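You operate a simulated robot arm through the tools that you are given. There is no shell and no other tool.

Carry out the task below with a simulated robot arm. There is one attempt and no reset: what you move stays moved.

JOB
Press the cream folded cloth flat and put it back on its board.
Fine: leave the press knob up and the tray out.

Only the result counts: the job must be done as asked and must still hold three seconds after the hand-in. Knocking over, shifting, dropping, spilling or breaking anything else fails it. Flat cloth is picked up by pressing the open fingertips on it (5 to 10 N) and closing them slowly along it; thin cloth reads only 2 to 8 mm in the jaws.

ROBOT AND FRAMES
A 7-joint arm with a two-finger parallel gripper, fixed in place. Base frame: the origin is at the foot of the arm, x ahead of it, y to its left, z up; the work surface is at about z = 820. Lengths are in mm, angles in degrees, forces in N, time in s.
With the tool pointing down near the work surface it reaches from about 340 to 740 mm from the base axis. Its first joint turns from -143.0 to 143.0 degrees. Payload 3 kg.
Tool frame: the origin (TCP) lies between the finger pads and is the grasp point; the fingertips stand 30 mm ahead of it; z points along the fingers, y is the line along which they close. The gripper opens to 94 mm. The fingers are 28 mm wide and 10 mm thick; the gripper's body (50 by 96 mm) begins 55 mm behind the TCP.
Orientation is told as [roll, pitch, yaw] about the base's x, y, z axes, in that order, counted from this pose: with the fingers straight down and closing along the base's y, the tool's x points along the base's -x, its y along +y and its z along -z.

CONTROLS
- The arm moves only by the tool arm_command. Its argument "moves" is a list of rows, each a list of 7 numbers: the opening, from 0 (shut) to 1 (fully open), then the shift along the tool's x, y, z in mm, then the turn, a rotation vector about the tool's x, y, z in degrees. In form: [[hand, dx, dy, dz, rx, ry, rz], ...]. A call has 1 to 20 rows; each row shifts and turns the commanded pose from where the row before left it, along the tool's axes as they then stand. Rows are played at 5 a second. More than 50 mm and 8.6 degrees between two rows, or a gripper value outside its range, and nothing of the call is played. A pose out of reach is approached as far as the arm can. The call stops where the force on the tool passes 40 N (or 10 N more than at its start, if that is more) or the arm is blocked; 0.2 s more then pass. Each finger travels about 45 mm/s and halts on what it meets, pressing with about 33 N; the grip force reading is that of the motor and also rises with nothing between the fingers. The clock runs only during rows and for 0.2 s after the last one: add rows that do not move to give the fingers time. It gives the time, the measured TCP pose, the force on the tool (base axes), the opening and the grip force at its end, in the units of the frame above (readings bear some noise), with the torque about the TCP (base axes, N m) and any sound that the robot's microphone picked up.
- Cameras (640 x 400 px; columns grow to the right, rows downward): "scene" is fixed at [52, -499.1, 1393.1]; the picture's right is [0.51, -0.86, 0.00], its down [-0.31, -0.18, -0.93] and it looks along [0.81, 0.47, -0.36] (base axes); focal length 348 px, centre (320, 200). "wrist" rides on the gripper at [76, 14, -103] in the tool frame; the picture's right is [-0.18, 0.98, 0.00], its down [-0.75, -0.14, -0.64] and it looks along [-0.63, -0.12, 0.77] (tool axes); focal length 243 px, centre (320, 200). There is no depth. A picture from a camera that has moved, and an enlarged one, comes with that camera's place and axes in the base frame and with its lens.
- capture(camera): a new picture of that camera. No time passes.
- slide_trunk(by): slides the trunk up (or, below 0, down) by that many mm; the arm rides with it, the base frame stays. It gives what a move gives, with no picture.
- enlarge(camera, box): a new picture of the part [left, top, right, bottom] of that camera's present view, enlarged. No time passes.
- finish_job(): hands the job in; it is judged then, once.

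Nothing tells you positions but the pictures and the camera data. Unless the task says otherwise, let go and move clear before handing in.

The tools are called after "Call:" as name(argument=value, ...) on one line, values as JSON. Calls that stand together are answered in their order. arm_command: Moves the arm, as the interface text tells. Its arguments: {"type":"object","properties":{"moves":{"type":"array","items":{"type":"array","items":{"type":"number"}}}},"required":["moves"]} The other tools are called the same way: slide_trunk (by) slides the trunk up or down; capture (camera) takes a picture; enlarge (camera, box) takes an enlarged picture of a part of a camera's view; finish_job () hands the job in.

At the start:

```text
time: 0.0
ee_pos: [608.6, -78.5, 1194.2]
orientation: [-0.1, 0.1, 0.0]
force: [-0.2, 0.4, 0.7]
wrist_torque: [0.01, 0.0, 0.0]
width: 94.0
finger_force: 0.1
trunk travel left (down, up): [-175.0, 215.0]
```

scene: 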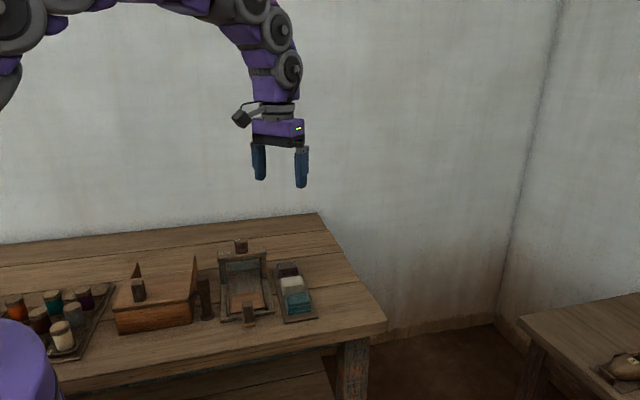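
wrist: 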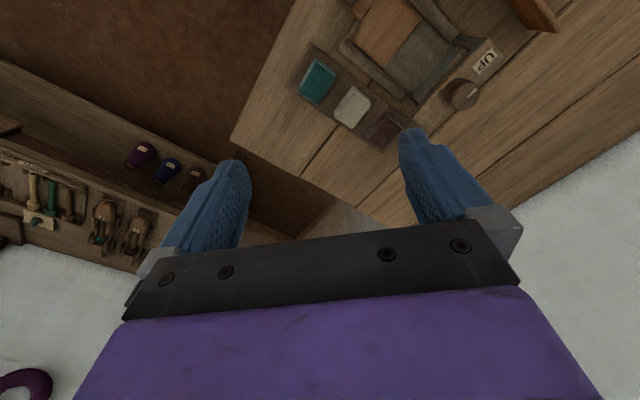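

I see a workbench with a press (a tray and a knob) and a small board carrying three folded cloths: dark, cream and teal. I'll enlarge the views to find their positions.

Call:
enlarge(camera="scene", box=[190, 220, 350, 340])

Call:
enlarge(camera="wrist", box=[260, 0, 560, 180])

Call:
enlarge(camera="scene", box=[0, 200, 320, 400])

```text
3.33 times, centred on (270, 280) of scene
camera zoom: at [52.0, -499.1, 1393.1], right [0.51, -0.86, 0.0], down [-0.31, -0.18, -0.93], along [0.81, 0.47, -0.36], focal length 1162 px, centre (487, -67)
```

zoom: 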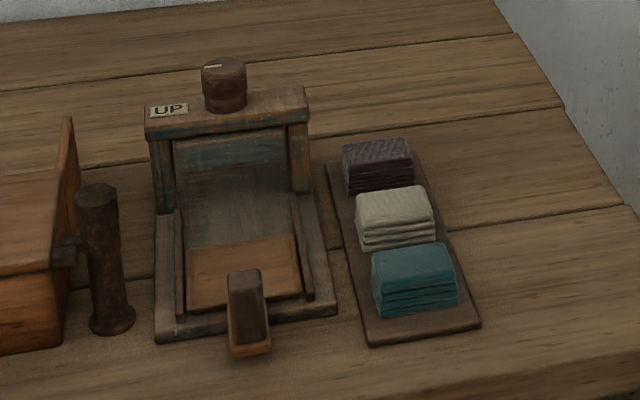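

```text
2.13 times, centred on (410, 90) of wrist
camera zoom: at [531.8, -64.2, 1296.1], right [0.18, 0.98, 0.0], down [0.75, -0.14, 0.64], along [0.63, -0.12, -0.77], focal length 518 px, centre (128, 435)
```

zoom: 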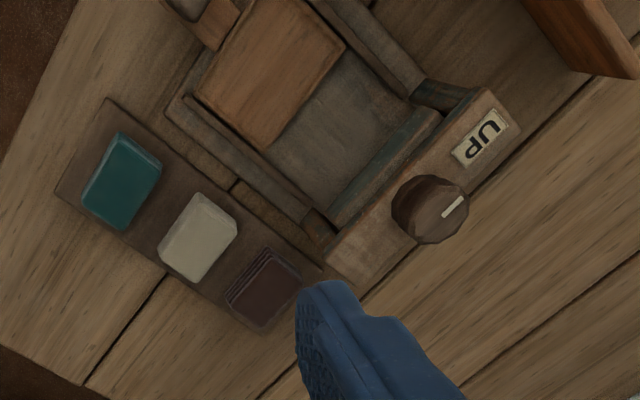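

```text
2.00 times, centred on (160, 300) of scene
camera zoom: at [52.0, -499.1, 1393.1], right [0.51, -0.86, 0.0], down [-0.31, -0.18, -0.93], along [0.81, 0.47, -0.36], focal length 697 px, centre (640, 0)
```

zoom: 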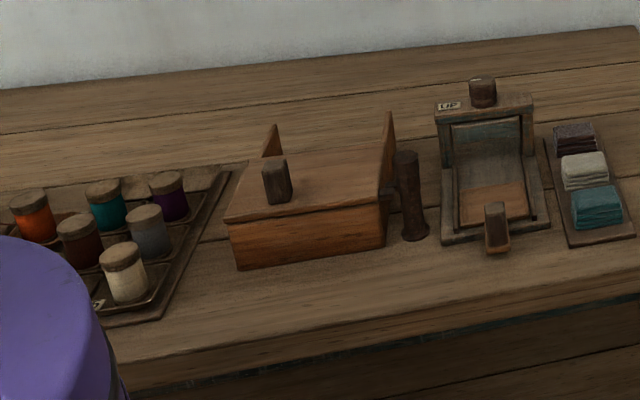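

The cream cloth is near (697, -35) and the press is to its left, with its knob near (670, 109, 938). The board runs at about 45° in the base frame. I'll move the wrist camera closer to see how the press works.

Call:
arm_command(moves=[[1, 20, 28, 25, 0, 0, 0], [1, 20, 28, 25, 0, 0, 0], [1, 20, 28, 25, 0, 0, 0], [1, 20, 28, 25, 0, 0, 0], [1, 20, 28, 25, 0, 0, 0], [1, 0, 0, 0, 0, 0, 0]])

Call:
capture(camera="wrist")

```text
time: 1.4
ee_pos: [504.1, 63.1, 1068.8]
orientation: [-0.1, -0.1, 0.1]
force: [-0.3, 0.3, 0.0]
wrist_torque: [0.01, 0.01, -0.02]
width: 93.8
finger_force: 0.0
trunk travel left (down, up): [-175.0, 215.0]
```

```text
taken
camera wrist: at [428.4, 76.7, 1171.4], right [0.18, 0.98, 0.0], down [0.75, -0.14, 0.64], along [0.63, -0.12, -0.77], focal length 243 px, centre (320, 200)
```

wrist: 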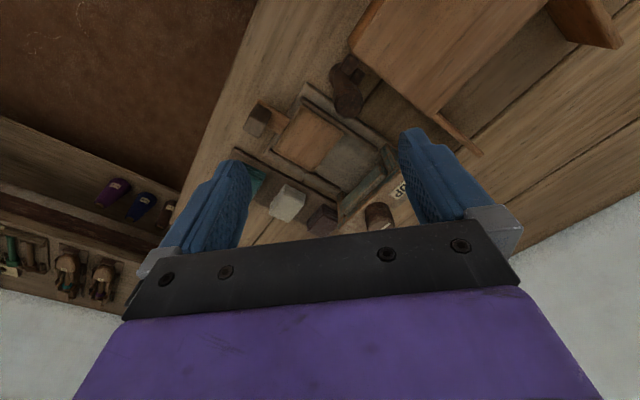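

Call:
enlarge(camera="wrist", box=[230, 80, 430, 240])

Call:
enlarge(camera="scene", box=[210, 230, 290, 330])

```text
2.50 times, centred on (330, 160) of wrist
camera zoom: at [428.4, 76.7, 1171.4], right [0.18, 0.98, 0.0], down [0.75, -0.14, 0.64], along [0.63, -0.12, -0.77], focal length 606 px, centre (295, 300)
```

zoom: 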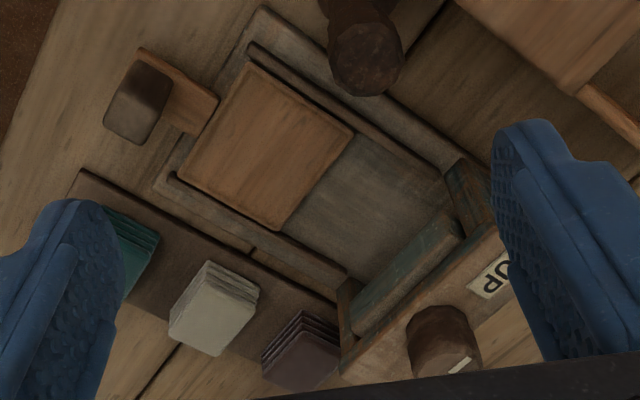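

```text
4.00 times, centred on (250, 280) of scene
camera zoom: at [52.0, -499.1, 1393.1], right [0.51, -0.86, 0.0], down [-0.31, -0.18, -0.93], along [0.81, 0.47, -0.36], focal length 1394 px, centre (600, -120)
```

zoom: 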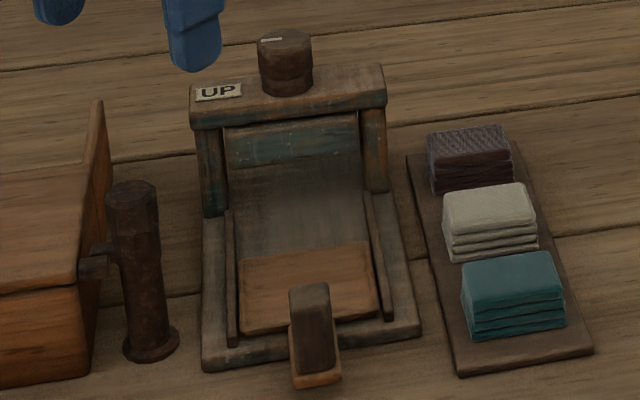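

Call:
enlarge(camera="wrist", box=[240, 80, 320, 130])

Call:
enlarge(camera="wrist", box=[320, 140, 420, 240])

Call:
enlarge(camera="scene", box=[215, 280, 285, 330])

Call:
enlarge(camera="scene", box=[215, 235, 275, 285])

```text
8.00 times, centred on (280, 105) of wrist
camera zoom: at [428.4, 76.7, 1171.4], right [0.18, 0.98, 0.0], down [0.75, -0.14, 0.64], along [0.63, -0.12, -0.77], focal length 1941 px, centre (640, 960)
```

zoom: 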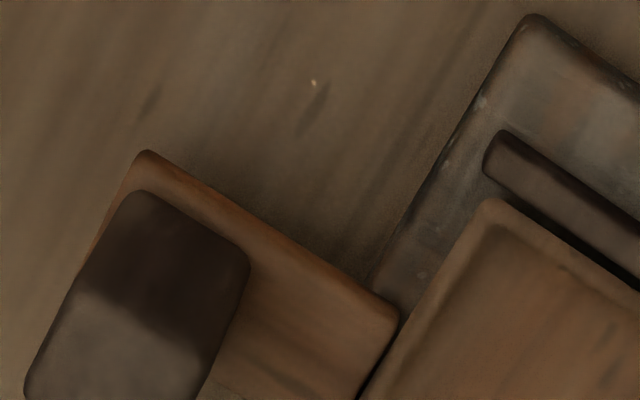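

```text
4.00 times, centred on (370, 190) of wrist
camera zoom: at [428.4, 76.7, 1171.4], right [0.18, 0.98, 0.0], down [0.75, -0.14, 0.64], along [0.63, -0.12, -0.77], focal length 970 px, centre (120, 240)
```

zoom: 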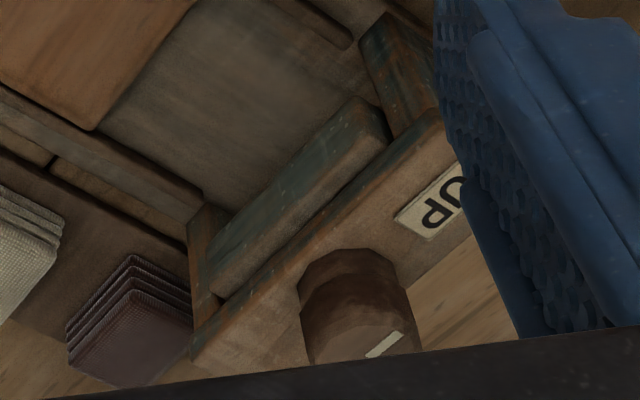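

```text
8.00 times, centred on (250, 305) of scene
camera zoom: at [52.0, -499.1, 1393.1], right [0.51, -0.86, 0.0], down [-0.31, -0.18, -0.93], along [0.81, 0.47, -0.36], focal length 2788 px, centre (880, -640)
```

zoom: 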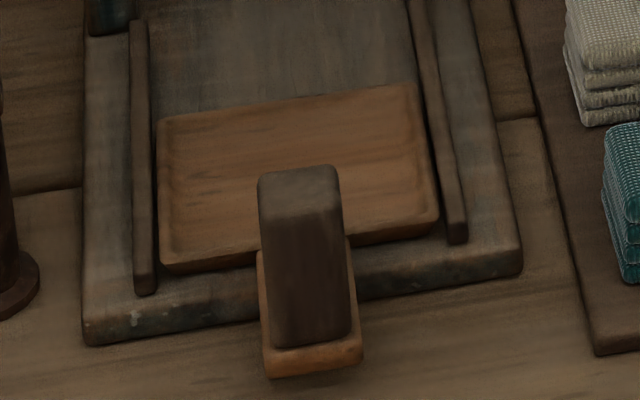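

```text
8.00 times, centred on (245, 260) of scene
camera zoom: at [52.0, -499.1, 1393.1], right [0.51, -0.86, 0.0], down [-0.31, -0.18, -0.93], along [0.81, 0.47, -0.36], focal length 2788 px, centre (920, -280)
```

zoom: 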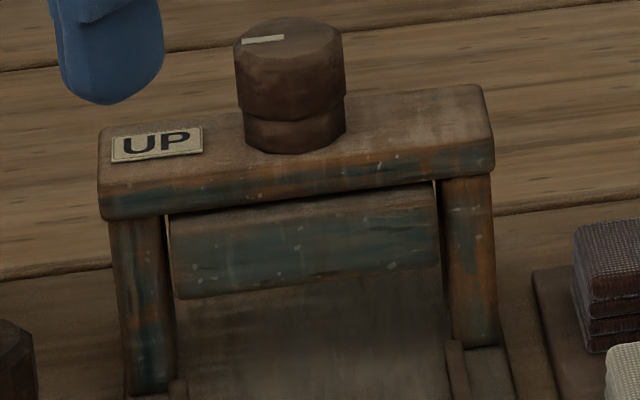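

The press has a tray with an upright handle post (top near (535, -23, 885)). Its plate bottom is near z = 870, and a rotary knob has its mark pointing at "UP". I'll move over the cream cloth and turn the tool 45° to line up with the board.

Call:
arm_command(moves=[[1, -39.6, -19, 13.8, 0, 0, 0], [1, -39.6, -19, 13.8, 0, 0, 0], [1, -39.6, -19, 13.8, 0, 0, 0], [1, -39.6, -19, 13.8, 0, 0, 0], [1, -39.6, -19, 13.8, 0, 0, 0], [1, 0, 0, 0, 0, 0, 7.5], [1, 0, 0, 0, 0, 0, 7.5], [1, 0, 0, 0, 0, 0, 7.5], [1, 0, 0, 0, 0, 0, 7.5], [1, 0, 0, 0, 0, 0, 7.5], [1, 0, 0, 0, 0, 0, 7.5], [1, 0, 0, 0, 0, 0, 0]])

Call:
capture(camera="wrist")

Call:
capture(camera="scene")

```text
time: 4.0
ee_pos: [701.7, -32.2, 999.7]
orientation: [0.0, -0.1, -45.1]
force: [-0.5, -0.2, 0.0]
wrist_torque: [-0.01, -0.01, 0.0]
width: 94.2
finger_force: 0.0
trunk travel left (down, up): [-175.0, 215.0]
```

```text
taken
camera wrist: at [659.5, 30.6, 1102.9], right [0.83, 0.56, 0.0], down [0.43, -0.63, 0.64], along [0.36, -0.53, -0.77], focal length 243 px, centre (320, 200)
```

wrist: 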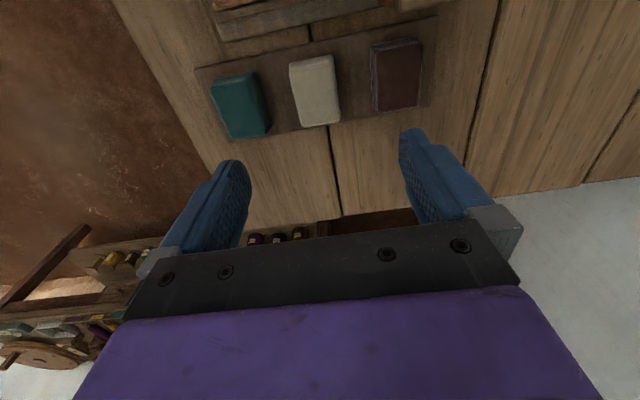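

```text
taken
```

scene: 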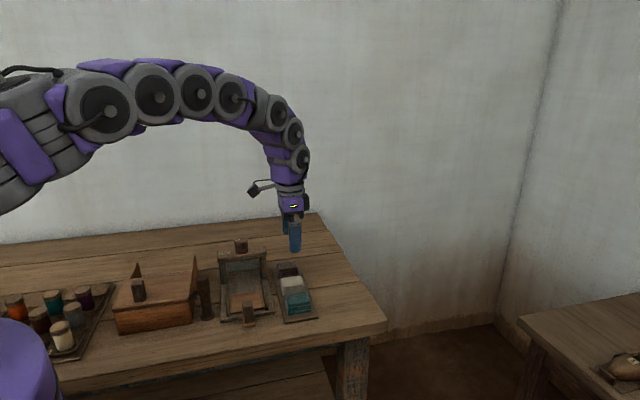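

Call:
enlarge(camera="wrist", box=[190, 0, 440, 150])

Call:
enlarge(camera="wrist", box=[270, 40, 360, 140])

```text
2.56 times, centred on (315, 75) of wrist
camera zoom: at [659.5, 30.6, 1102.9], right [0.83, 0.56, 0.0], down [0.43, -0.63, 0.64], along [0.36, -0.53, -0.77], focal length 621 px, centre (333, 520)
```

zoom: 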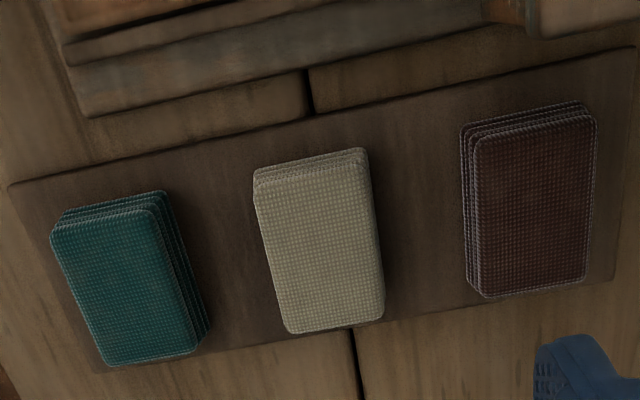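

```text
4.00 times, centred on (315, 90) of wrist
camera zoom: at [659.5, 30.6, 1102.9], right [0.83, 0.56, 0.0], down [0.43, -0.63, 0.64], along [0.36, -0.53, -0.77], focal length 970 px, centre (340, 640)
```

zoom: 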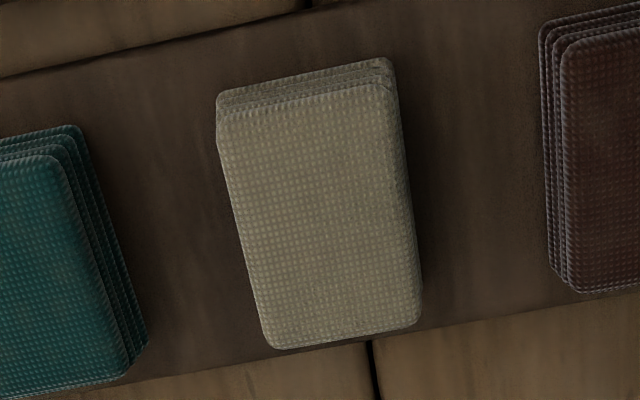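

The cream cloth is square to the tool, about 41 by 56 mm, with its top near z = 850 and its bottom near z = 827. It is 3 mm off the tool centre. I'll narrow the jaws so they clear the neighbouring cloths, then go down around it.

Call:
arm_command(moves=[[0.66, 1.2, -3.3, 10, 0, 0, 0], [0.66, 0, 0, 25, 0, 0, 0], [0.66, 0, 0, 25, 0, 0, 0], [0.66, 0, 0, 20, 0, 0, 0], [0.66, 0, 0, 15, 0, 0, 0], [0.66, 0, 0, 0, 0, 0, 0]])

Call:
capture(camera="wrist")

Call:
enlarge(camera="scene", box=[230, 190, 340, 330])

```text
time: 5.4
ee_pos: [699.6, -34.4, 904.6]
orientation: [0.0, 0.0, -45.0]
force: [0.3, -0.5, 0.2]
wrist_torque: [0.0, 0.01, 0.0]
width: 62.0
finger_force: 0.0
trunk travel left (down, up): [-175.0, 215.0]
```

```text
taken
camera wrist: at [656.4, 28.5, 1007.5], right [0.82, 0.57, 0.0], down [0.43, -0.63, 0.64], along [0.36, -0.53, -0.77], focal length 243 px, centre (320, 200)
```

wrist: 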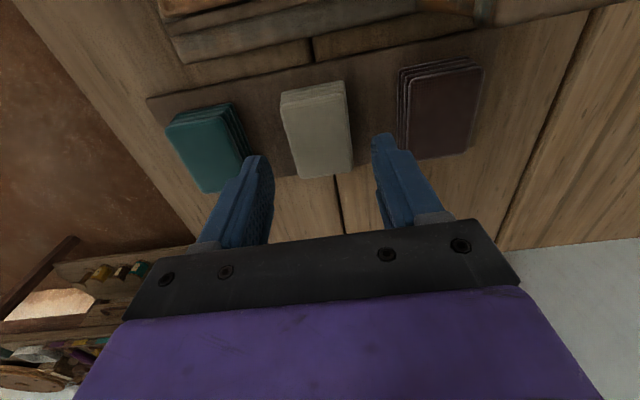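

```text
2.86 times, centred on (285, 260) of scene
camera zoom: at [52.0, -499.1, 1393.1], right [0.51, -0.86, 0.0], down [-0.31, -0.18, -0.93], along [0.81, 0.47, -0.36], focal length 996 px, centre (420, 29)
```

zoom: 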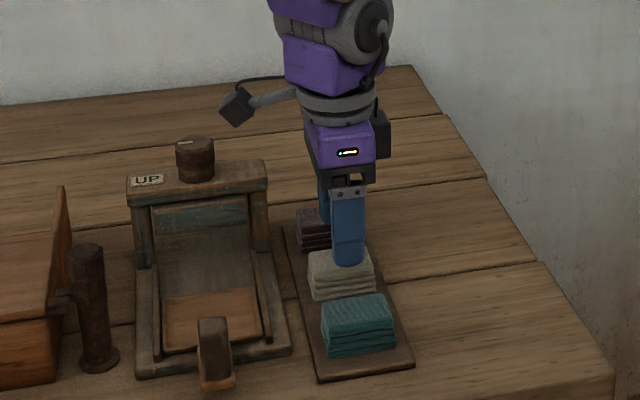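

Call:
arm_command(moves=[[0.66, 1.5, 0, 14, 0, 0, 0], [0.66, 0, 0, 14, 0, 0, 0], [0.66, 0, 0, 9, 0, 0, 0], [0.66, 0, 0, 6, 0, 0, 0], [0.66, 0, 0, 0, 0, 0, 0]])

Call:
enlarge(camera="wrist", box=[200, 60, 440, 240])

Call:
enlarge(camera="scene", box=[250, 220, 340, 330])

```text
time: 6.6
ee_pos: [699.5, -33.5, 862.9]
orientation: [0.0, 0.0, -45.0]
force: [-1.2, 0.0, 0.2]
wrist_torque: [0.0, 0.01, 0.01]
width: 62.0
finger_force: 0.1
trunk travel left (down, up): [-175.0, 215.0]
```

```text
2.22 times, centred on (320, 150) of wrist
camera zoom: at [655.8, 29.8, 964.6], right [0.82, 0.57, 0.0], down [0.43, -0.63, 0.64], along [0.36, -0.53, -0.77], focal length 539 px, centre (320, 311)
```

zoom: 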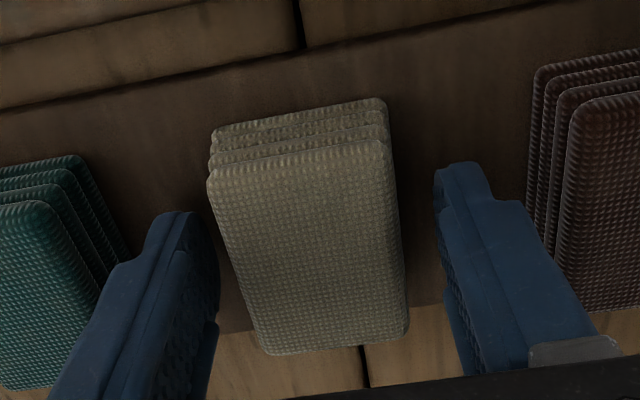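

```text
3.64 times, centred on (295, 275) of scene
camera zoom: at [52.0, -499.1, 1393.1], right [0.51, -0.86, 0.0], down [-0.31, -0.18, -0.93], along [0.81, 0.47, -0.36], focal length 1267 px, centre (411, -73)
```

zoom: 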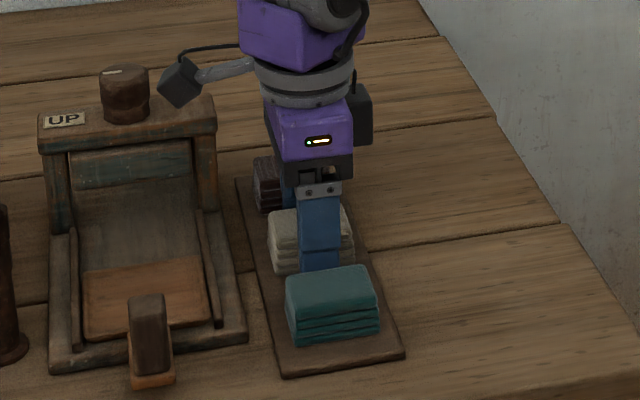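

The fingers now straddle the cream cloth with clear space on both sides. I'll close slowly on its sides.

Call:
arm_command(moves=[[0.6, 0, 0, 0, 0, 0, 0], [0.55, 0, 0, 0, 0, 0, 0], [0.5, 0, 0, 0, 0, 0, 0], [0.47, 0, 0, 0, 0, 0, 0], [0.44, 0, 0, 0, 0, 0, 0], [0.41, 0, 0, 0, 0, 0, 0], [0.38, 0, 0, 0, 0, 0, 0], [0.38, 0, 0, 0, 0, 0, 0]])

Call:
enlarge(camera="wrist", box=[200, 60, 440, 240])

```text
time: 8.4
ee_pos: [698.8, -33.7, 862.9]
orientation: [0.1, 0.0, -45.0]
force: [0.0, 0.1, -0.4]
wrist_torque: [-0.02, 0.0, 0.01]
width: 43.6
finger_force: 33.7
trunk travel left (down, up): [-175.0, 215.0]
```

```text
2.22 times, centred on (320, 150) of wrist
camera zoom: at [655.7, 29.8, 964.6], right [0.82, 0.57, 0.0], down [0.43, -0.63, 0.64], along [0.36, -0.53, -0.77], focal length 539 px, centre (320, 311)
```

zoom: 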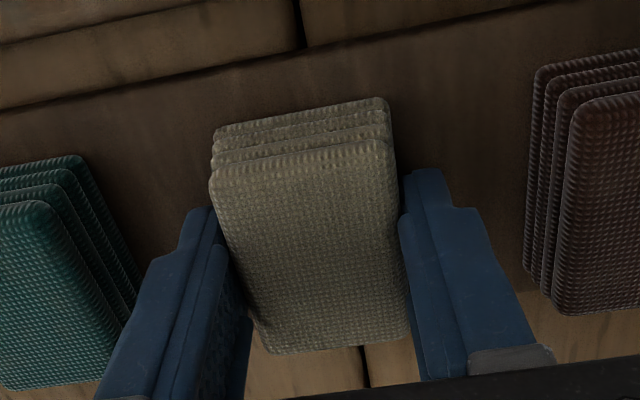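

The jaws stopped on the cloth at 43.6 mm with 33.7 N. I'll lift it a little and check the hold.

Call:
arm_command(moves=[[0.3, 0, 0, -5, 0, 0, 0], [0.3, 0, 0, -10, 0, 0, 0], [0.3, 0, 0, -15, 0, 0, 0], [0.3, 0, 0, -20, 0, 0, 0], [0.3, 0, 0, 0, 0, 0, 0]])

Call:
capture(camera="wrist")

Call:
enlarge(camera="scene", box=[210, 200, 340, 330])

```text
time: 9.6
ee_pos: [700.1, -32.6, 913.4]
orientation: [0.0, 0.1, -45.0]
force: [0.0, 0.1, -0.2]
wrist_torque: [0.0, -0.02, 0.0]
width: 43.6
finger_force: 33.3
trunk travel left (down, up): [-175.0, 215.0]
```

```text
taken
camera wrist: at [656.3, 29.9, 1015.1], right [0.83, 0.56, 0.0], down [0.43, -0.63, 0.64], along [0.36, -0.53, -0.77], focal length 243 px, centre (320, 200)
```

wrist: 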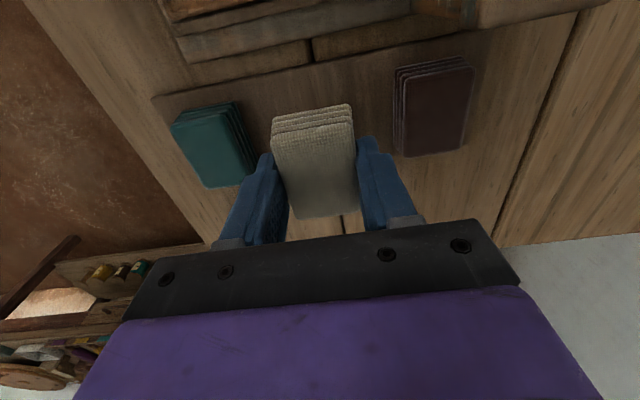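

```text
3.08 times, centred on (275, 265) of scene
camera zoom: at [52.0, -499.1, 1393.1], right [0.51, -0.86, 0.0], down [-0.31, -0.18, -0.93], along [0.81, 0.47, -0.36], focal length 1072 px, centre (458, 0)
```

zoom: 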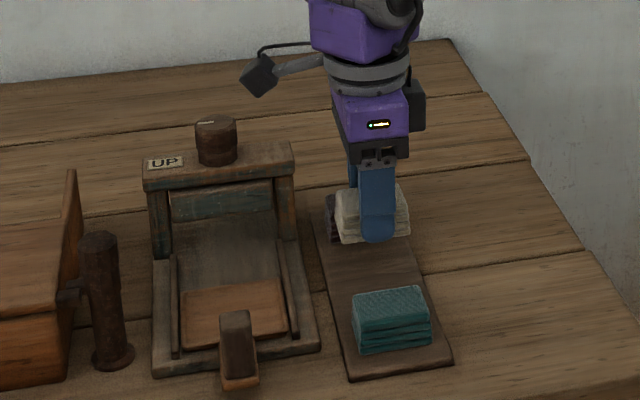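

The cloth is held. I'll raise it further and carry it over the tray, whose centre I put at about (586.7, 28.8) with its rim near z = 838.7.

Call:
arm_command(moves=[[0.3, 0, 0, -18, 0, 0, 0], [0.3, 0, 0, -18, 0, 0, 0], [0.3, 25, -7.4, 0, 0, 0, 0], [0.3, 25, -7.4, 0, 0, 0, 0], [0.3, 25, -7.4, 0, 0, 0, 0], [0.3, 25, -7.4, 0, 0, 0, 0], [0.3, 23.6, -7.2, 0, 0, 0, 0], [0.3, 0, 0, 0, 0, 0, 0]])

Call:
capture(camera="wrist")

Call:
enlarge(camera="scene", box=[200, 200, 340, 330])

```text
time: 11.4
ee_pos: [584.4, 31.1, 948.4]
orientation: [0.0, -0.1, -45.0]
force: [0.5, 0.9, -0.1]
wrist_torque: [0.02, 0.0, 0.0]
width: 43.7
finger_force: 33.4
trunk travel left (down, up): [-175.0, 215.0]
```

```text
taken
camera wrist: at [541.8, 95.0, 1050.6], right [0.83, 0.56, 0.0], down [0.43, -0.63, 0.64], along [0.36, -0.53, -0.77], focal length 243 px, centre (320, 200)
```

wrist: 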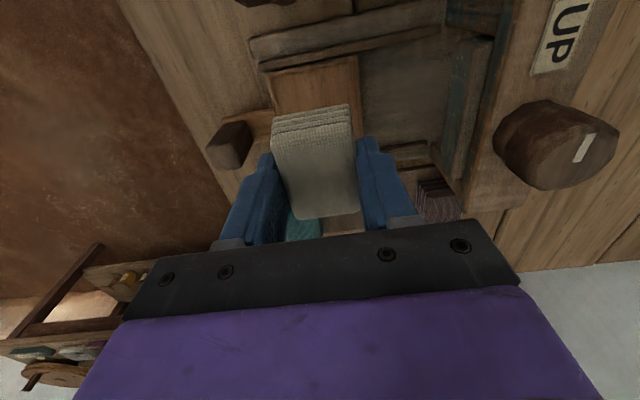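

```text
3.08 times, centred on (270, 265) of scene
camera zoom: at [52.0, -499.1, 1393.1], right [0.51, -0.86, 0.0], down [-0.31, -0.18, -0.93], along [0.81, 0.47, -0.36], focal length 1072 px, centre (474, 0)
```

zoom: 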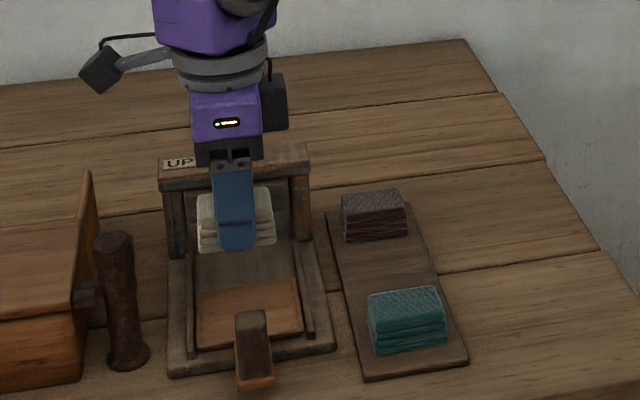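

Call:
enlarge(camera="wrist", box=[200, 0, 440, 150])

Call:
enlarge(camera="wrist", box=[250, 90, 380, 240])

```text
2.67 times, centred on (320, 75) of wrist
camera zoom: at [541.8, 95.0, 1050.6], right [0.83, 0.56, 0.0], down [0.43, -0.63, 0.64], along [0.36, -0.53, -0.77], focal length 647 px, centre (320, 533)
```

zoom: 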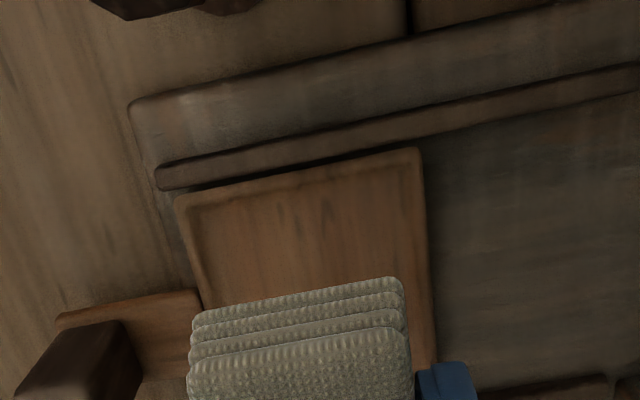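

```text
2.67 times, centred on (315, 165) of wrist
camera zoom: at [541.8, 95.0, 1050.6], right [0.83, 0.56, 0.0], down [0.43, -0.63, 0.64], along [0.36, -0.53, -0.77], focal length 647 px, centre (333, 293)
```

zoom: 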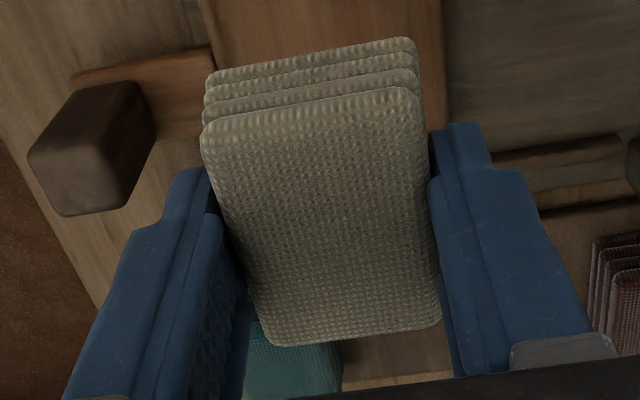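

Call:
arm_command(moves=[[0.3, 1.2, -0.7, 15, 0, 0, 0], [0.3, 0, 0, 20, 0, 0, 0], [0.3, 0, 0, 18, 0, 0, 0], [0.3, 0, 0, 12, 0, 0, 0], [0.3, 0, 0, 4, 0, 0, 0], [0.3, 0, 0, 0, 0, 0, 0]])

Call:
enlarge(camera="wrist", box=[200, 0, 440, 240])

Call:
enlarge(camera="scene", box=[200, 230, 300, 330])

```text
time: 12.8
ee_pos: [584.3, 29.1, 881.3]
orientation: [0.0, -0.1, -45.0]
force: [-0.4, 0.3, -0.2]
wrist_torque: [0.03, -0.02, 0.01]
width: 43.6
finger_force: 32.7
trunk travel left (down, up): [-175.0, 215.0]
```

```text
1.67 times, centred on (320, 120) of wrist
camera zoom: at [542.0, 91.8, 982.5], right [0.83, 0.56, 0.0], down [0.43, -0.63, 0.64], along [0.36, -0.53, -0.77], focal length 404 px, centre (320, 333)
```

zoom: 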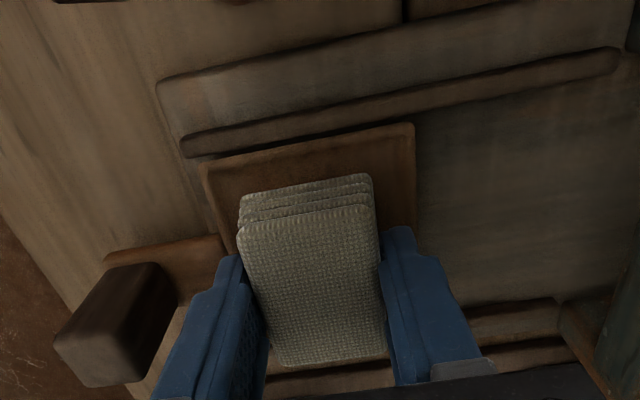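

```text
4.00 times, centred on (250, 280) of scene
camera zoom: at [52.0, -499.1, 1393.1], right [0.51, -0.86, 0.0], down [-0.31, -0.18, -0.93], along [0.81, 0.47, -0.36], focal length 1394 px, centre (600, -120)
```

zoom: 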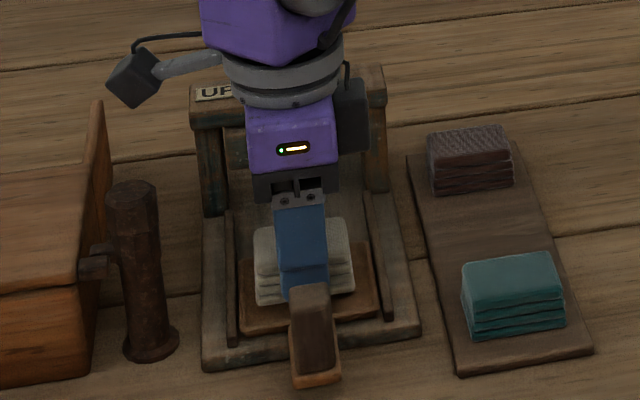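

Call:
arm_command(moves=[[0.3, 0, 0, 3, 0, 0, 0], [0.3, 0, 0, 2, 0, 0, 0], [0.3, 0, 0, 0, 0, 0, 0]])

```text
time: 13.6
ee_pos: [585.1, 29.0, 874.8]
orientation: [0.0, 0.0, -45.0]
force: [-0.1, 0.2, -0.4]
wrist_torque: [0.04, -0.02, 0.03]
width: 43.6
finger_force: 33.0
trunk travel left (down, up): [-175.0, 215.0]
```

Call:
arm_command(moves=[[0.3, 0, 0, 1.5, 0, 0, 0], [0.3, 0, 0, 0, 0, 0, 0]])

Call:
arm_command(moves=[[0.3, 0, 0, 1.5, 0, 0, 0], [0.3, 0, 0, 0, 0, 0, 0]])

```text
time: 14.2
ee_pos: [584.6, 27.6, 873.1]
orientation: [0.0, -0.1, -44.9]
force: [-0.5, -0.1, -0.2]
wrist_torque: [-0.01, -0.01, -0.01]
width: 43.8
finger_force: 32.1
trunk travel left (down, up): [-175.0, 215.0]
```

```text
time: 14.8
ee_pos: [585.0, 29.0, 873.5]
orientation: [0.1, -0.2, -45.0]
force: [0.8, 0.9, 17.5]
wrist_torque: [0.07, 0.13, 0.03]
width: 43.9
finger_force: 32.8
trunk travel left (down, up): [-175.0, 215.0]
```

The cloth has landed on the tray (17.5 N upward). I'll ease up slightly, then open slowly.

Call:
arm_command(moves=[[0.35, 0, 0, -0.8, 0, 0, 0], [0.42, 0, 0, 0, 0, 0, 0], [0.47, 0, 0, 0, 0, 0, 0], [0.52, 0, 0, 0, 0, 0, 0], [0.57, 0, 0, 0, 0, 0, 0], [0.62, 0, 0, 0, 0, 0, 0], [0.62, 0, 0, -2, 0, 0, 0], [0.62, 0, 0, 0, 0, 0, 0]])

Call:
enlarge(camera="wrist", box=[200, 0, 440, 240])

```text
time: 16.6
ee_pos: [584.3, 28.0, 872.1]
orientation: [-0.1, 0.0, -45.0]
force: [-0.3, 1.1, 0.2]
wrist_torque: [0.0, 0.01, -0.03]
width: 58.2
finger_force: 0.1
trunk travel left (down, up): [-175.0, 215.0]
```

```text
1.67 times, centred on (320, 120) of wrist
camera zoom: at [541.0, 91.0, 975.5], right [0.83, 0.56, 0.0], down [0.43, -0.63, 0.64], along [0.36, -0.53, -0.77], focal length 404 px, centre (320, 333)
```

zoom: 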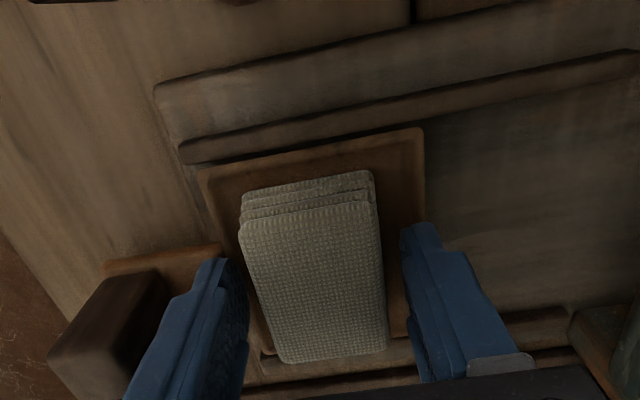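

The cloth rests nearly centred on the tray. I'll lift straight up and move over the handle post.

Call:
arm_command(moves=[[0.62, 0, 0, -10, 0, 0, 0], [0.62, 0, 0, -25, 0, 0, 0], [0.62, 0, 0, -30, 0, 0, 0], [0.62, 0, 0, -25, 0, 0, 0], [0.62, 0, -35, 0, 0, 0, 0], [0.62, 0, -35, 0, 0, 0, 0], [0.62, 0, 0, 0, 0, 0, 0]])

Call:
capture(camera="wrist")

Call:
enlarge(camera="wrist", box=[250, 40, 450, 200])

Call:
enlarge(camera="scene", box=[200, 230, 300, 330])

```text
time: 18.2
ee_pos: [534.0, -21.8, 961.4]
orientation: [0.1, 0.0, -45.0]
force: [0.3, -0.1, 0.2]
wrist_torque: [0.0, -0.03, 0.02]
width: 58.4
finger_force: 0.1
trunk travel left (down, up): [-175.0, 215.0]
```

```text
taken
camera wrist: at [490.2, 43.0, 1064.5], right [0.83, 0.56, 0.0], down [0.43, -0.63, 0.64], along [0.36, -0.53, -0.77], focal length 243 px, centre (320, 200)
```

wrist: 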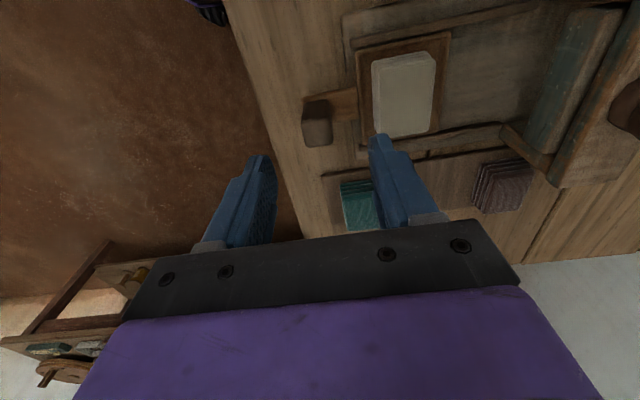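

```text
2.50 times, centred on (350, 120) of wrist
camera zoom: at [490.2, 43.0, 1064.5], right [0.83, 0.56, 0.0], down [0.43, -0.63, 0.64], along [0.36, -0.53, -0.77], focal length 606 px, centre (245, 400)
```

zoom: 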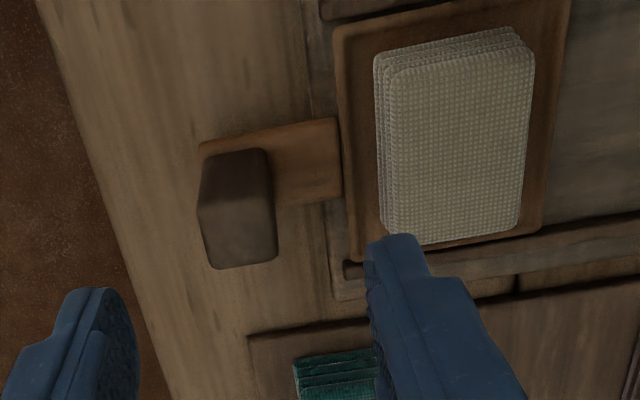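

```text
4.00 times, centred on (250, 280) of scene
camera zoom: at [52.0, -499.1, 1393.1], right [0.51, -0.86, 0.0], down [-0.31, -0.18, -0.93], along [0.81, 0.47, -0.36], focal length 1394 px, centre (600, -120)
```

zoom: 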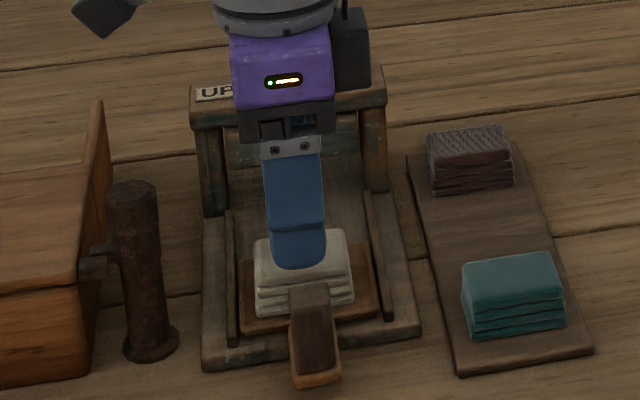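

The post is about 22 mm square, centred near (535, -26). I'll turn the hand 90° so it grips the post from the sides, which keeps the gripper body clear of the press beam and knob as the tray goes in.

Call:
arm_command(moves=[[0.62, -4, -2.5, 0, 0, 0, -8.2], [0.6, 0, 0, 0, 0, 0, -8.2], [0.6, 0, 0, 0, 0, 0, -8.2], [0.6, 0, 0, 0, 0, 0, -8.2], [0.6, 0, 0, 0, 0, 0, -8.2], [0.6, 0, 0, 0, 0, 0, -8.2], [0.6, 0, 0, 0, 0, 0, -8.2], [0.6, 0, 0, 0, 0, 0, -8.2], [0.6, 0, 0, 0, 0, 0, -8.2], [0.6, 0, 0, 0, 0, 0, -8.2], [0.6, 0, 0, 0, 0, 0, -8], [0.6, 0, 0, 0, 0, 0, 0]])

Call:
capture(camera="wrist")

Call:
enlarge(camera="wrist", box=[240, 40, 400, 180])

```text
time: 20.8
ee_pos: [535.9, -25.0, 965.9]
orientation: [0.0, 0.0, 45.1]
force: [-1.1, 0.3, -0.8]
wrist_torque: [0.01, -0.01, 0.01]
width: 56.1
finger_force: 0.0
trunk travel left (down, up): [-175.0, 215.0]
```

```text
taken
camera wrist: at [473.2, -70.1, 1066.4], right [-0.57, 0.82, 0.0], down [0.63, 0.43, 0.64], along [0.53, 0.36, -0.77], focal length 243 px, centre (320, 200)
```

wrist: 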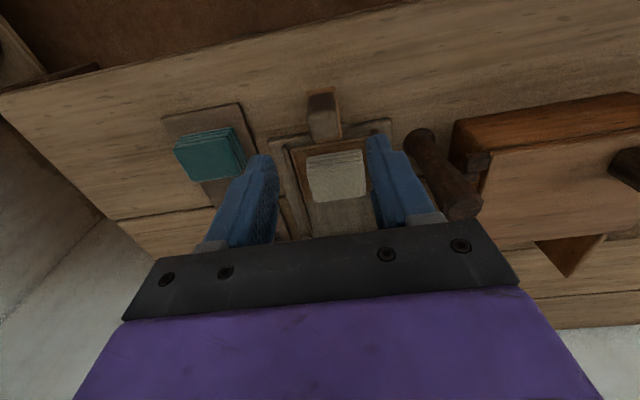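

```text
2.86 times, centred on (320, 110) of wrist
camera zoom: at [473.2, -70.1, 1066.4], right [-0.57, 0.82, 0.0], down [0.63, 0.43, 0.64], along [0.53, 0.36, -0.77], focal length 693 px, centre (320, 457)
```

zoom: 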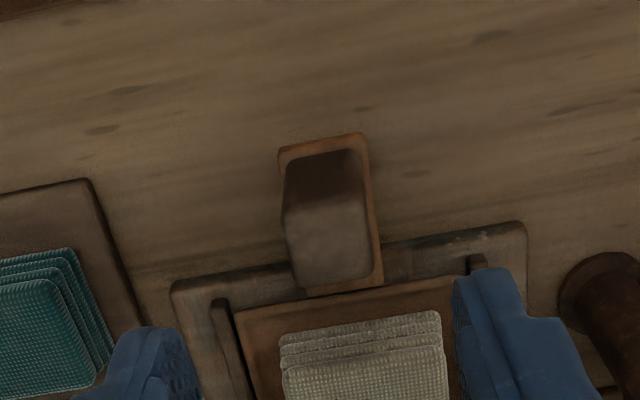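

Call:
arm_command(moves=[[0.58, -1, 2.6, 15, 0, 0, 0], [0.56, 0, 0, 22, 0, 0, 0], [0.56, 0, 0, 20, 0, 0, 0], [0.56, 0, 0, 14, 0, 0, 0], [0.56, 0, 0, 10, 0, 0, 0], [0.56, 0, 0, 0, 0, 0, 0]])

Call:
capture(camera="wrist")

Call:
enlarge(camera="scene", box=[200, 230, 300, 330])

```text
time: 22.2
ee_pos: [532.9, -23.2, 882.4]
orientation: [0.0, 0.0, 45.0]
force: [0.0, -0.6, -0.2]
wrist_torque: [-0.02, 0.02, -0.01]
width: 52.6
finger_force: 0.0
trunk travel left (down, up): [-175.0, 215.0]
```

```text
taken
camera wrist: at [470.5, -67.3, 985.1], right [-0.56, 0.83, 0.0], down [0.63, 0.43, 0.64], along [0.53, 0.36, -0.77], focal length 243 px, centre (320, 200)
```

wrist: 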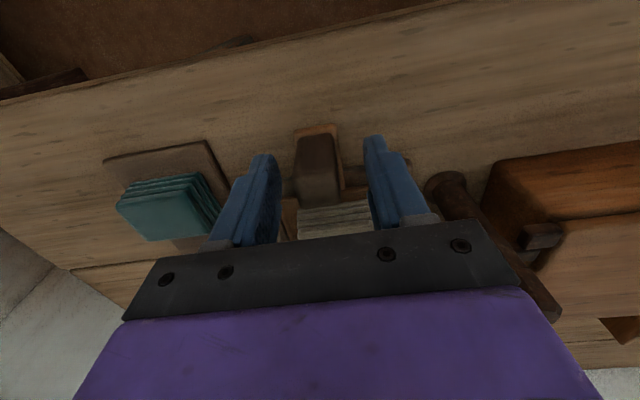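

```text
4.00 times, centred on (250, 280) of scene
camera zoom: at [52.0, -499.1, 1393.1], right [0.51, -0.86, 0.0], down [-0.31, -0.18, -0.93], along [0.81, 0.47, -0.36], focal length 1394 px, centre (600, -120)
```

zoom: 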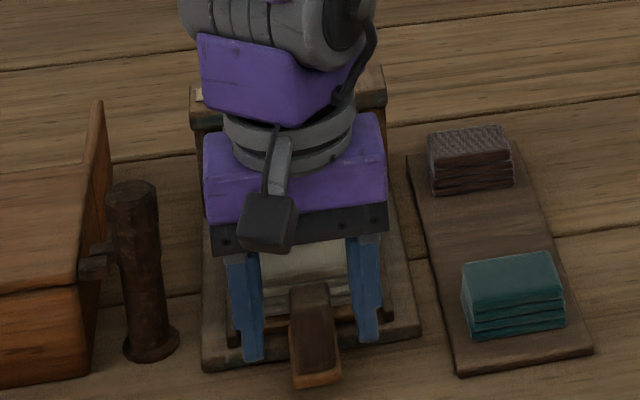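

Call:
arm_command(moves=[[0.5, 1.5, 0, 0, 0, 0, 0], [0.44, 0, 0, 0, 0, 0, 0], [0.38, 0, 0, 0, 0, 0, 0], [0.33, 0, 0, 0, 0, 0, 0], [0.28, 0, 0, 0, 0, 0, 0], [0.24, 0, 0, 0, 0, 0, 0], [0.2, 0, 0, 0, 0, 0, 0], [0.15, 0, 0, 0, 0, 0, 0], [0.15, 0, 0, 0, 0, 0, 0]])

Call:
enlarge(camera="wrist", box=[200, 80, 440, 240])

```text
time: 24.2
ee_pos: [533.8, -25.7, 884.5]
orientation: [0.0, -0.1, 45.1]
force: [10.3, -4.7, 2.4]
wrist_torque: [0.44, 0.39, 0.0]
width: 24.6
finger_force: 44.7
trunk travel left (down, up): [-175.0, 215.0]
```

```text
2.50 times, centred on (320, 160) of wrist
camera zoom: at [470.2, -69.4, 985.6], right [-0.56, 0.83, 0.0], down [0.63, 0.43, 0.64], along [0.53, 0.36, -0.77], focal length 606 px, centre (320, 300)
```

zoom: 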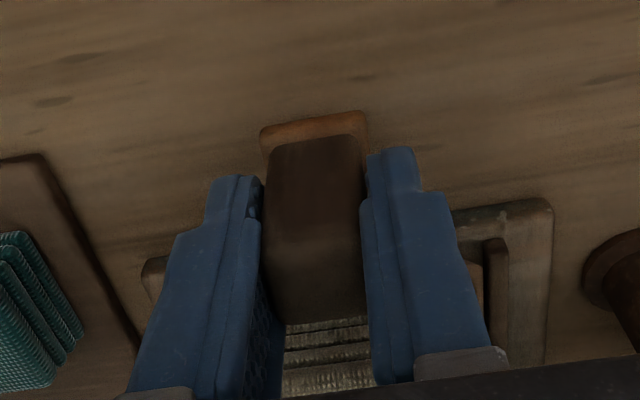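

The post is gripped at 24.6 mm. I'll ease off the small side load and push the tray in, stepwise.

Call:
arm_command(moves=[[0.15, 0, -1, 0, 0, 0, 0], [0.15, -4, 0, 0, 0, 0, 0], [0.15, -8, 0, 0, 0, 0, 0], [0.15, -8, 0, 0, 0, 0, 0], [0.15, 0, 0, 0, 0, 0, 0]])

Call:
enlarge(camera="scene", box=[200, 230, 300, 330])

```text
time: 25.4
ee_pos: [547.9, -11.2, 884.0]
orientation: [-0.2, 0.0, 44.9]
force: [0.8, -0.9, 3.7]
wrist_torque: [0.26, 0.82, 0.12]
width: 24.0
finger_force: 44.8
trunk travel left (down, up): [-175.0, 215.0]
```

```text
4.00 times, centred on (250, 280) of scene
camera zoom: at [52.0, -499.1, 1393.1], right [0.51, -0.86, 0.0], down [-0.31, -0.18, -0.93], along [0.81, 0.47, -0.36], focal length 1394 px, centre (600, -120)
```

zoom: 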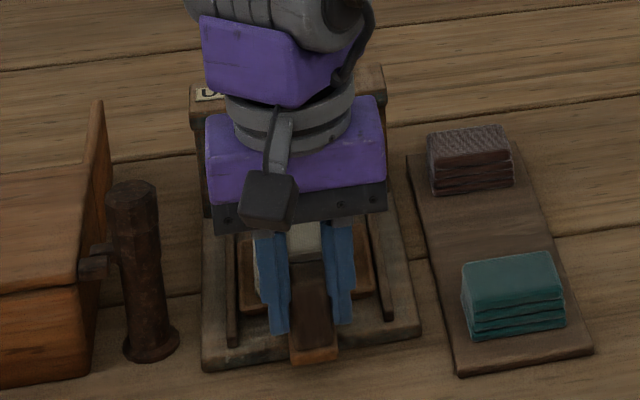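

Call:
arm_command(moves=[[0.15, -8, 0, 0, 0, 0, 0], [0.15, -8, 0, 0, 0, 0, 0], [0.15, -8, 0, 0, 0, 0, 0], [0.15, -8, 0, 0, 0, 0, 0], [0.15, 0, 0, 0, 0, 0, 0]])

Call:
enlarge(camera="scene", box=[200, 230, 300, 330])

Call:
capture(camera="wrist")

```text
time: 26.6
ee_pos: [571.3, 12.4, 883.7]
orientation: [0.0, 0.0, 45.1]
force: [-1.2, 1.4, -11.7]
wrist_torque: [0.66, 0.4, -0.01]
width: 24.0
finger_force: 44.7
trunk travel left (down, up): [-175.0, 215.0]
```

```text
4.00 times, centred on (250, 280) of scene
camera zoom: at [52.0, -499.1, 1393.1], right [0.51, -0.86, 0.0], down [-0.31, -0.18, -0.93], along [0.81, 0.47, -0.36], focal length 1394 px, centre (600, -120)
```

zoom: 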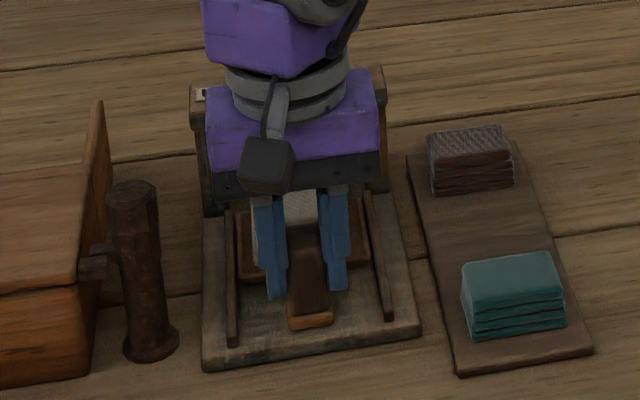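

```text
taken
camera wrist: at [508.0, -31.6, 985.8], right [-0.57, 0.82, 0.0], down [0.63, 0.43, 0.64], along [0.53, 0.36, -0.77], focal length 243 px, centre (320, 200)
```

wrist: 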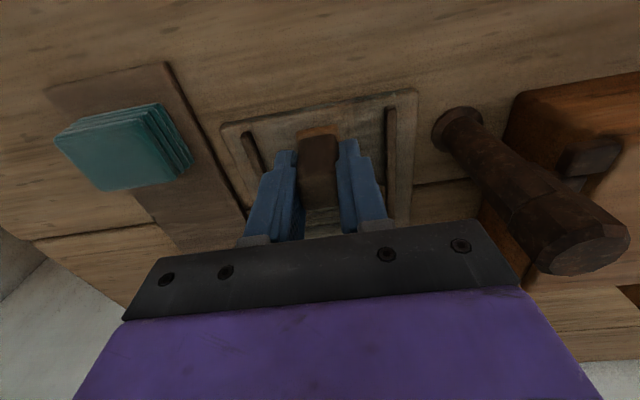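

Call:
arm_command(moves=[[0.15, -4, 0, 0.6, 0, 0, 0], [0.15, -8, 0, 0, 0, 0, 0], [0.15, -8, 0, 0, 0, 0, 0], [0.15, 0, 0, 0, 0, 0, 0]])

```text
time: 27.6
ee_pos: [585.8, 25.5, 883.8]
orientation: [0.0, 0.0, 45.0]
force: [-3.6, 3.3, -6.2]
wrist_torque: [0.27, 0.97, 0.01]
width: 24.3
finger_force: 45.1
trunk travel left (down, up): [-175.0, 215.0]
```

Call:
arm_command(moves=[[0.15, -5, 0, 0.4, 0, 0, 0], [0.15, -5, 0, 0, 0, 0, 0], [0.15, -5, 0, 0, 0, 0, 0], [0.15, 0, 0, 0, 0, 0, 0]])

Call:
enlarge(camera="scene", box=[200, 230, 300, 330])

Call:
capture(camera="wrist")

```text
time: 28.6
ee_pos: [596.6, 37.4, 883.4]
orientation: [-0.1, -0.2, 45.0]
force: [0.1, 1.0, 5.8]
wrist_torque: [0.55, 0.58, 0.05]
width: 24.2
finger_force: 45.0
trunk travel left (down, up): [-175.0, 215.0]
```

```text
4.00 times, centred on (250, 280) of scene
camera zoom: at [52.0, -499.1, 1393.1], right [0.51, -0.86, 0.0], down [-0.31, -0.18, -0.93], along [0.81, 0.47, -0.36], focal length 1394 px, centre (600, -120)
```

zoom: 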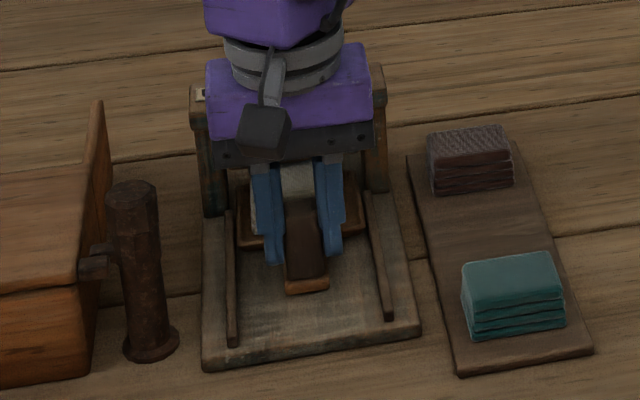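

```text
taken
camera wrist: at [532.5, -6.8, 985.6], right [-0.56, 0.83, 0.0], down [0.63, 0.43, 0.64], along [0.53, 0.36, -0.77], focal length 243 px, centre (320, 200)
```

wrist: 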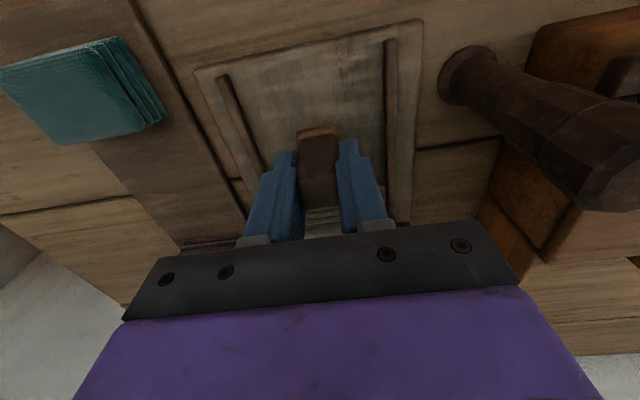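

Call:
arm_command(moves=[[0.15, -4, 0, 0, 0, 0, 0], [0.15, -4, 0, 0, 0, 0, 0], [0.15, -4, 0, 0, 0, 0, 0], [0.15, 0, 0, 0, 0, 0, 0]])

```text
time: 29.6
ee_pos: [604.8, 47.1, 883.5]
orientation: [-0.1, 0.0, 45.0]
force: [-1.1, 1.5, 10.8]
wrist_torque: [0.6, 0.54, 0.02]
width: 24.2
finger_force: 45.5
trunk travel left (down, up): [-175.0, 215.0]
```

Call:
arm_command(moves=[[0.15, -3, 0, -0.5, 0, 0, 0], [0.15, -3, 0, 0, 0, 0, 0], [0.15, -3, 0, 0, 0, 0, 0], [0.15, 0, 0, 0, 0, 0, 0]])

Call:
enlarge(camera="scene", box=[200, 230, 300, 330])

```text
time: 30.6
ee_pos: [611.1, 51.5, 884.1]
orientation: [0.1, 0.2, 45.1]
force: [-4.5, 4.3, -3.1]
wrist_torque: [0.36, 0.76, 0.05]
width: 23.9
finger_force: 44.8
trunk travel left (down, up): [-175.0, 215.0]
```

```text
4.00 times, centred on (250, 280) of scene
camera zoom: at [52.0, -499.1, 1393.1], right [0.51, -0.86, 0.0], down [-0.31, -0.18, -0.93], along [0.81, 0.47, -0.36], focal length 1394 px, centre (600, -120)
```

zoom: 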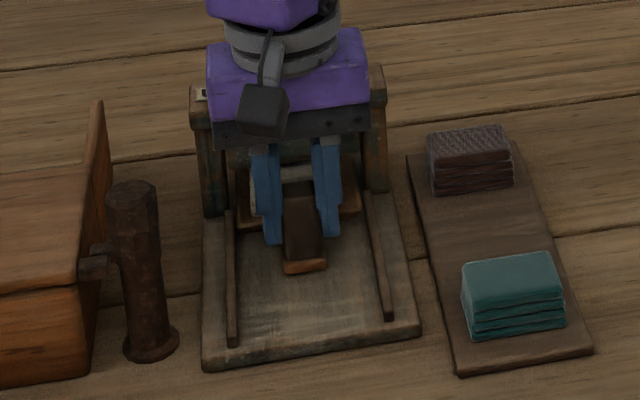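

Call:
arm_command(moves=[[0.15, -3, 0, 0, 0, 0, 0], [0.15, -3, 0, 0, 0, 0, 0], [0.15, 0, 0, 0, 0, 0, 0]])

Call:
arm_command(moves=[[0.15, -3, 0, 0, 0, 0, 0], [0.15, -3, 0, 0, 0, 0, 0], [0.15, 0, 0, 0, 0, 0, 0]])

```text
time: 31.4
ee_pos: [616.4, 57.2, 883.8]
orientation: [-0.1, 0.0, 45.0]
force: [-6.1, 5.2, 7.8]
wrist_torque: [0.31, 0.94, 0.03]
width: 24.2
finger_force: 45.1
trunk travel left (down, up): [-175.0, 215.0]
```

```text
time: 32.2
ee_pos: [618.1, 60.3, 883.6]
orientation: [0.0, -0.2, 45.0]
force: [-4.3, 2.1, 20.4]
wrist_torque: [0.57, 0.59, 0.03]
width: 24.3
finger_force: 45.4
trunk travel left (down, up): [-175.0, 215.0]
```

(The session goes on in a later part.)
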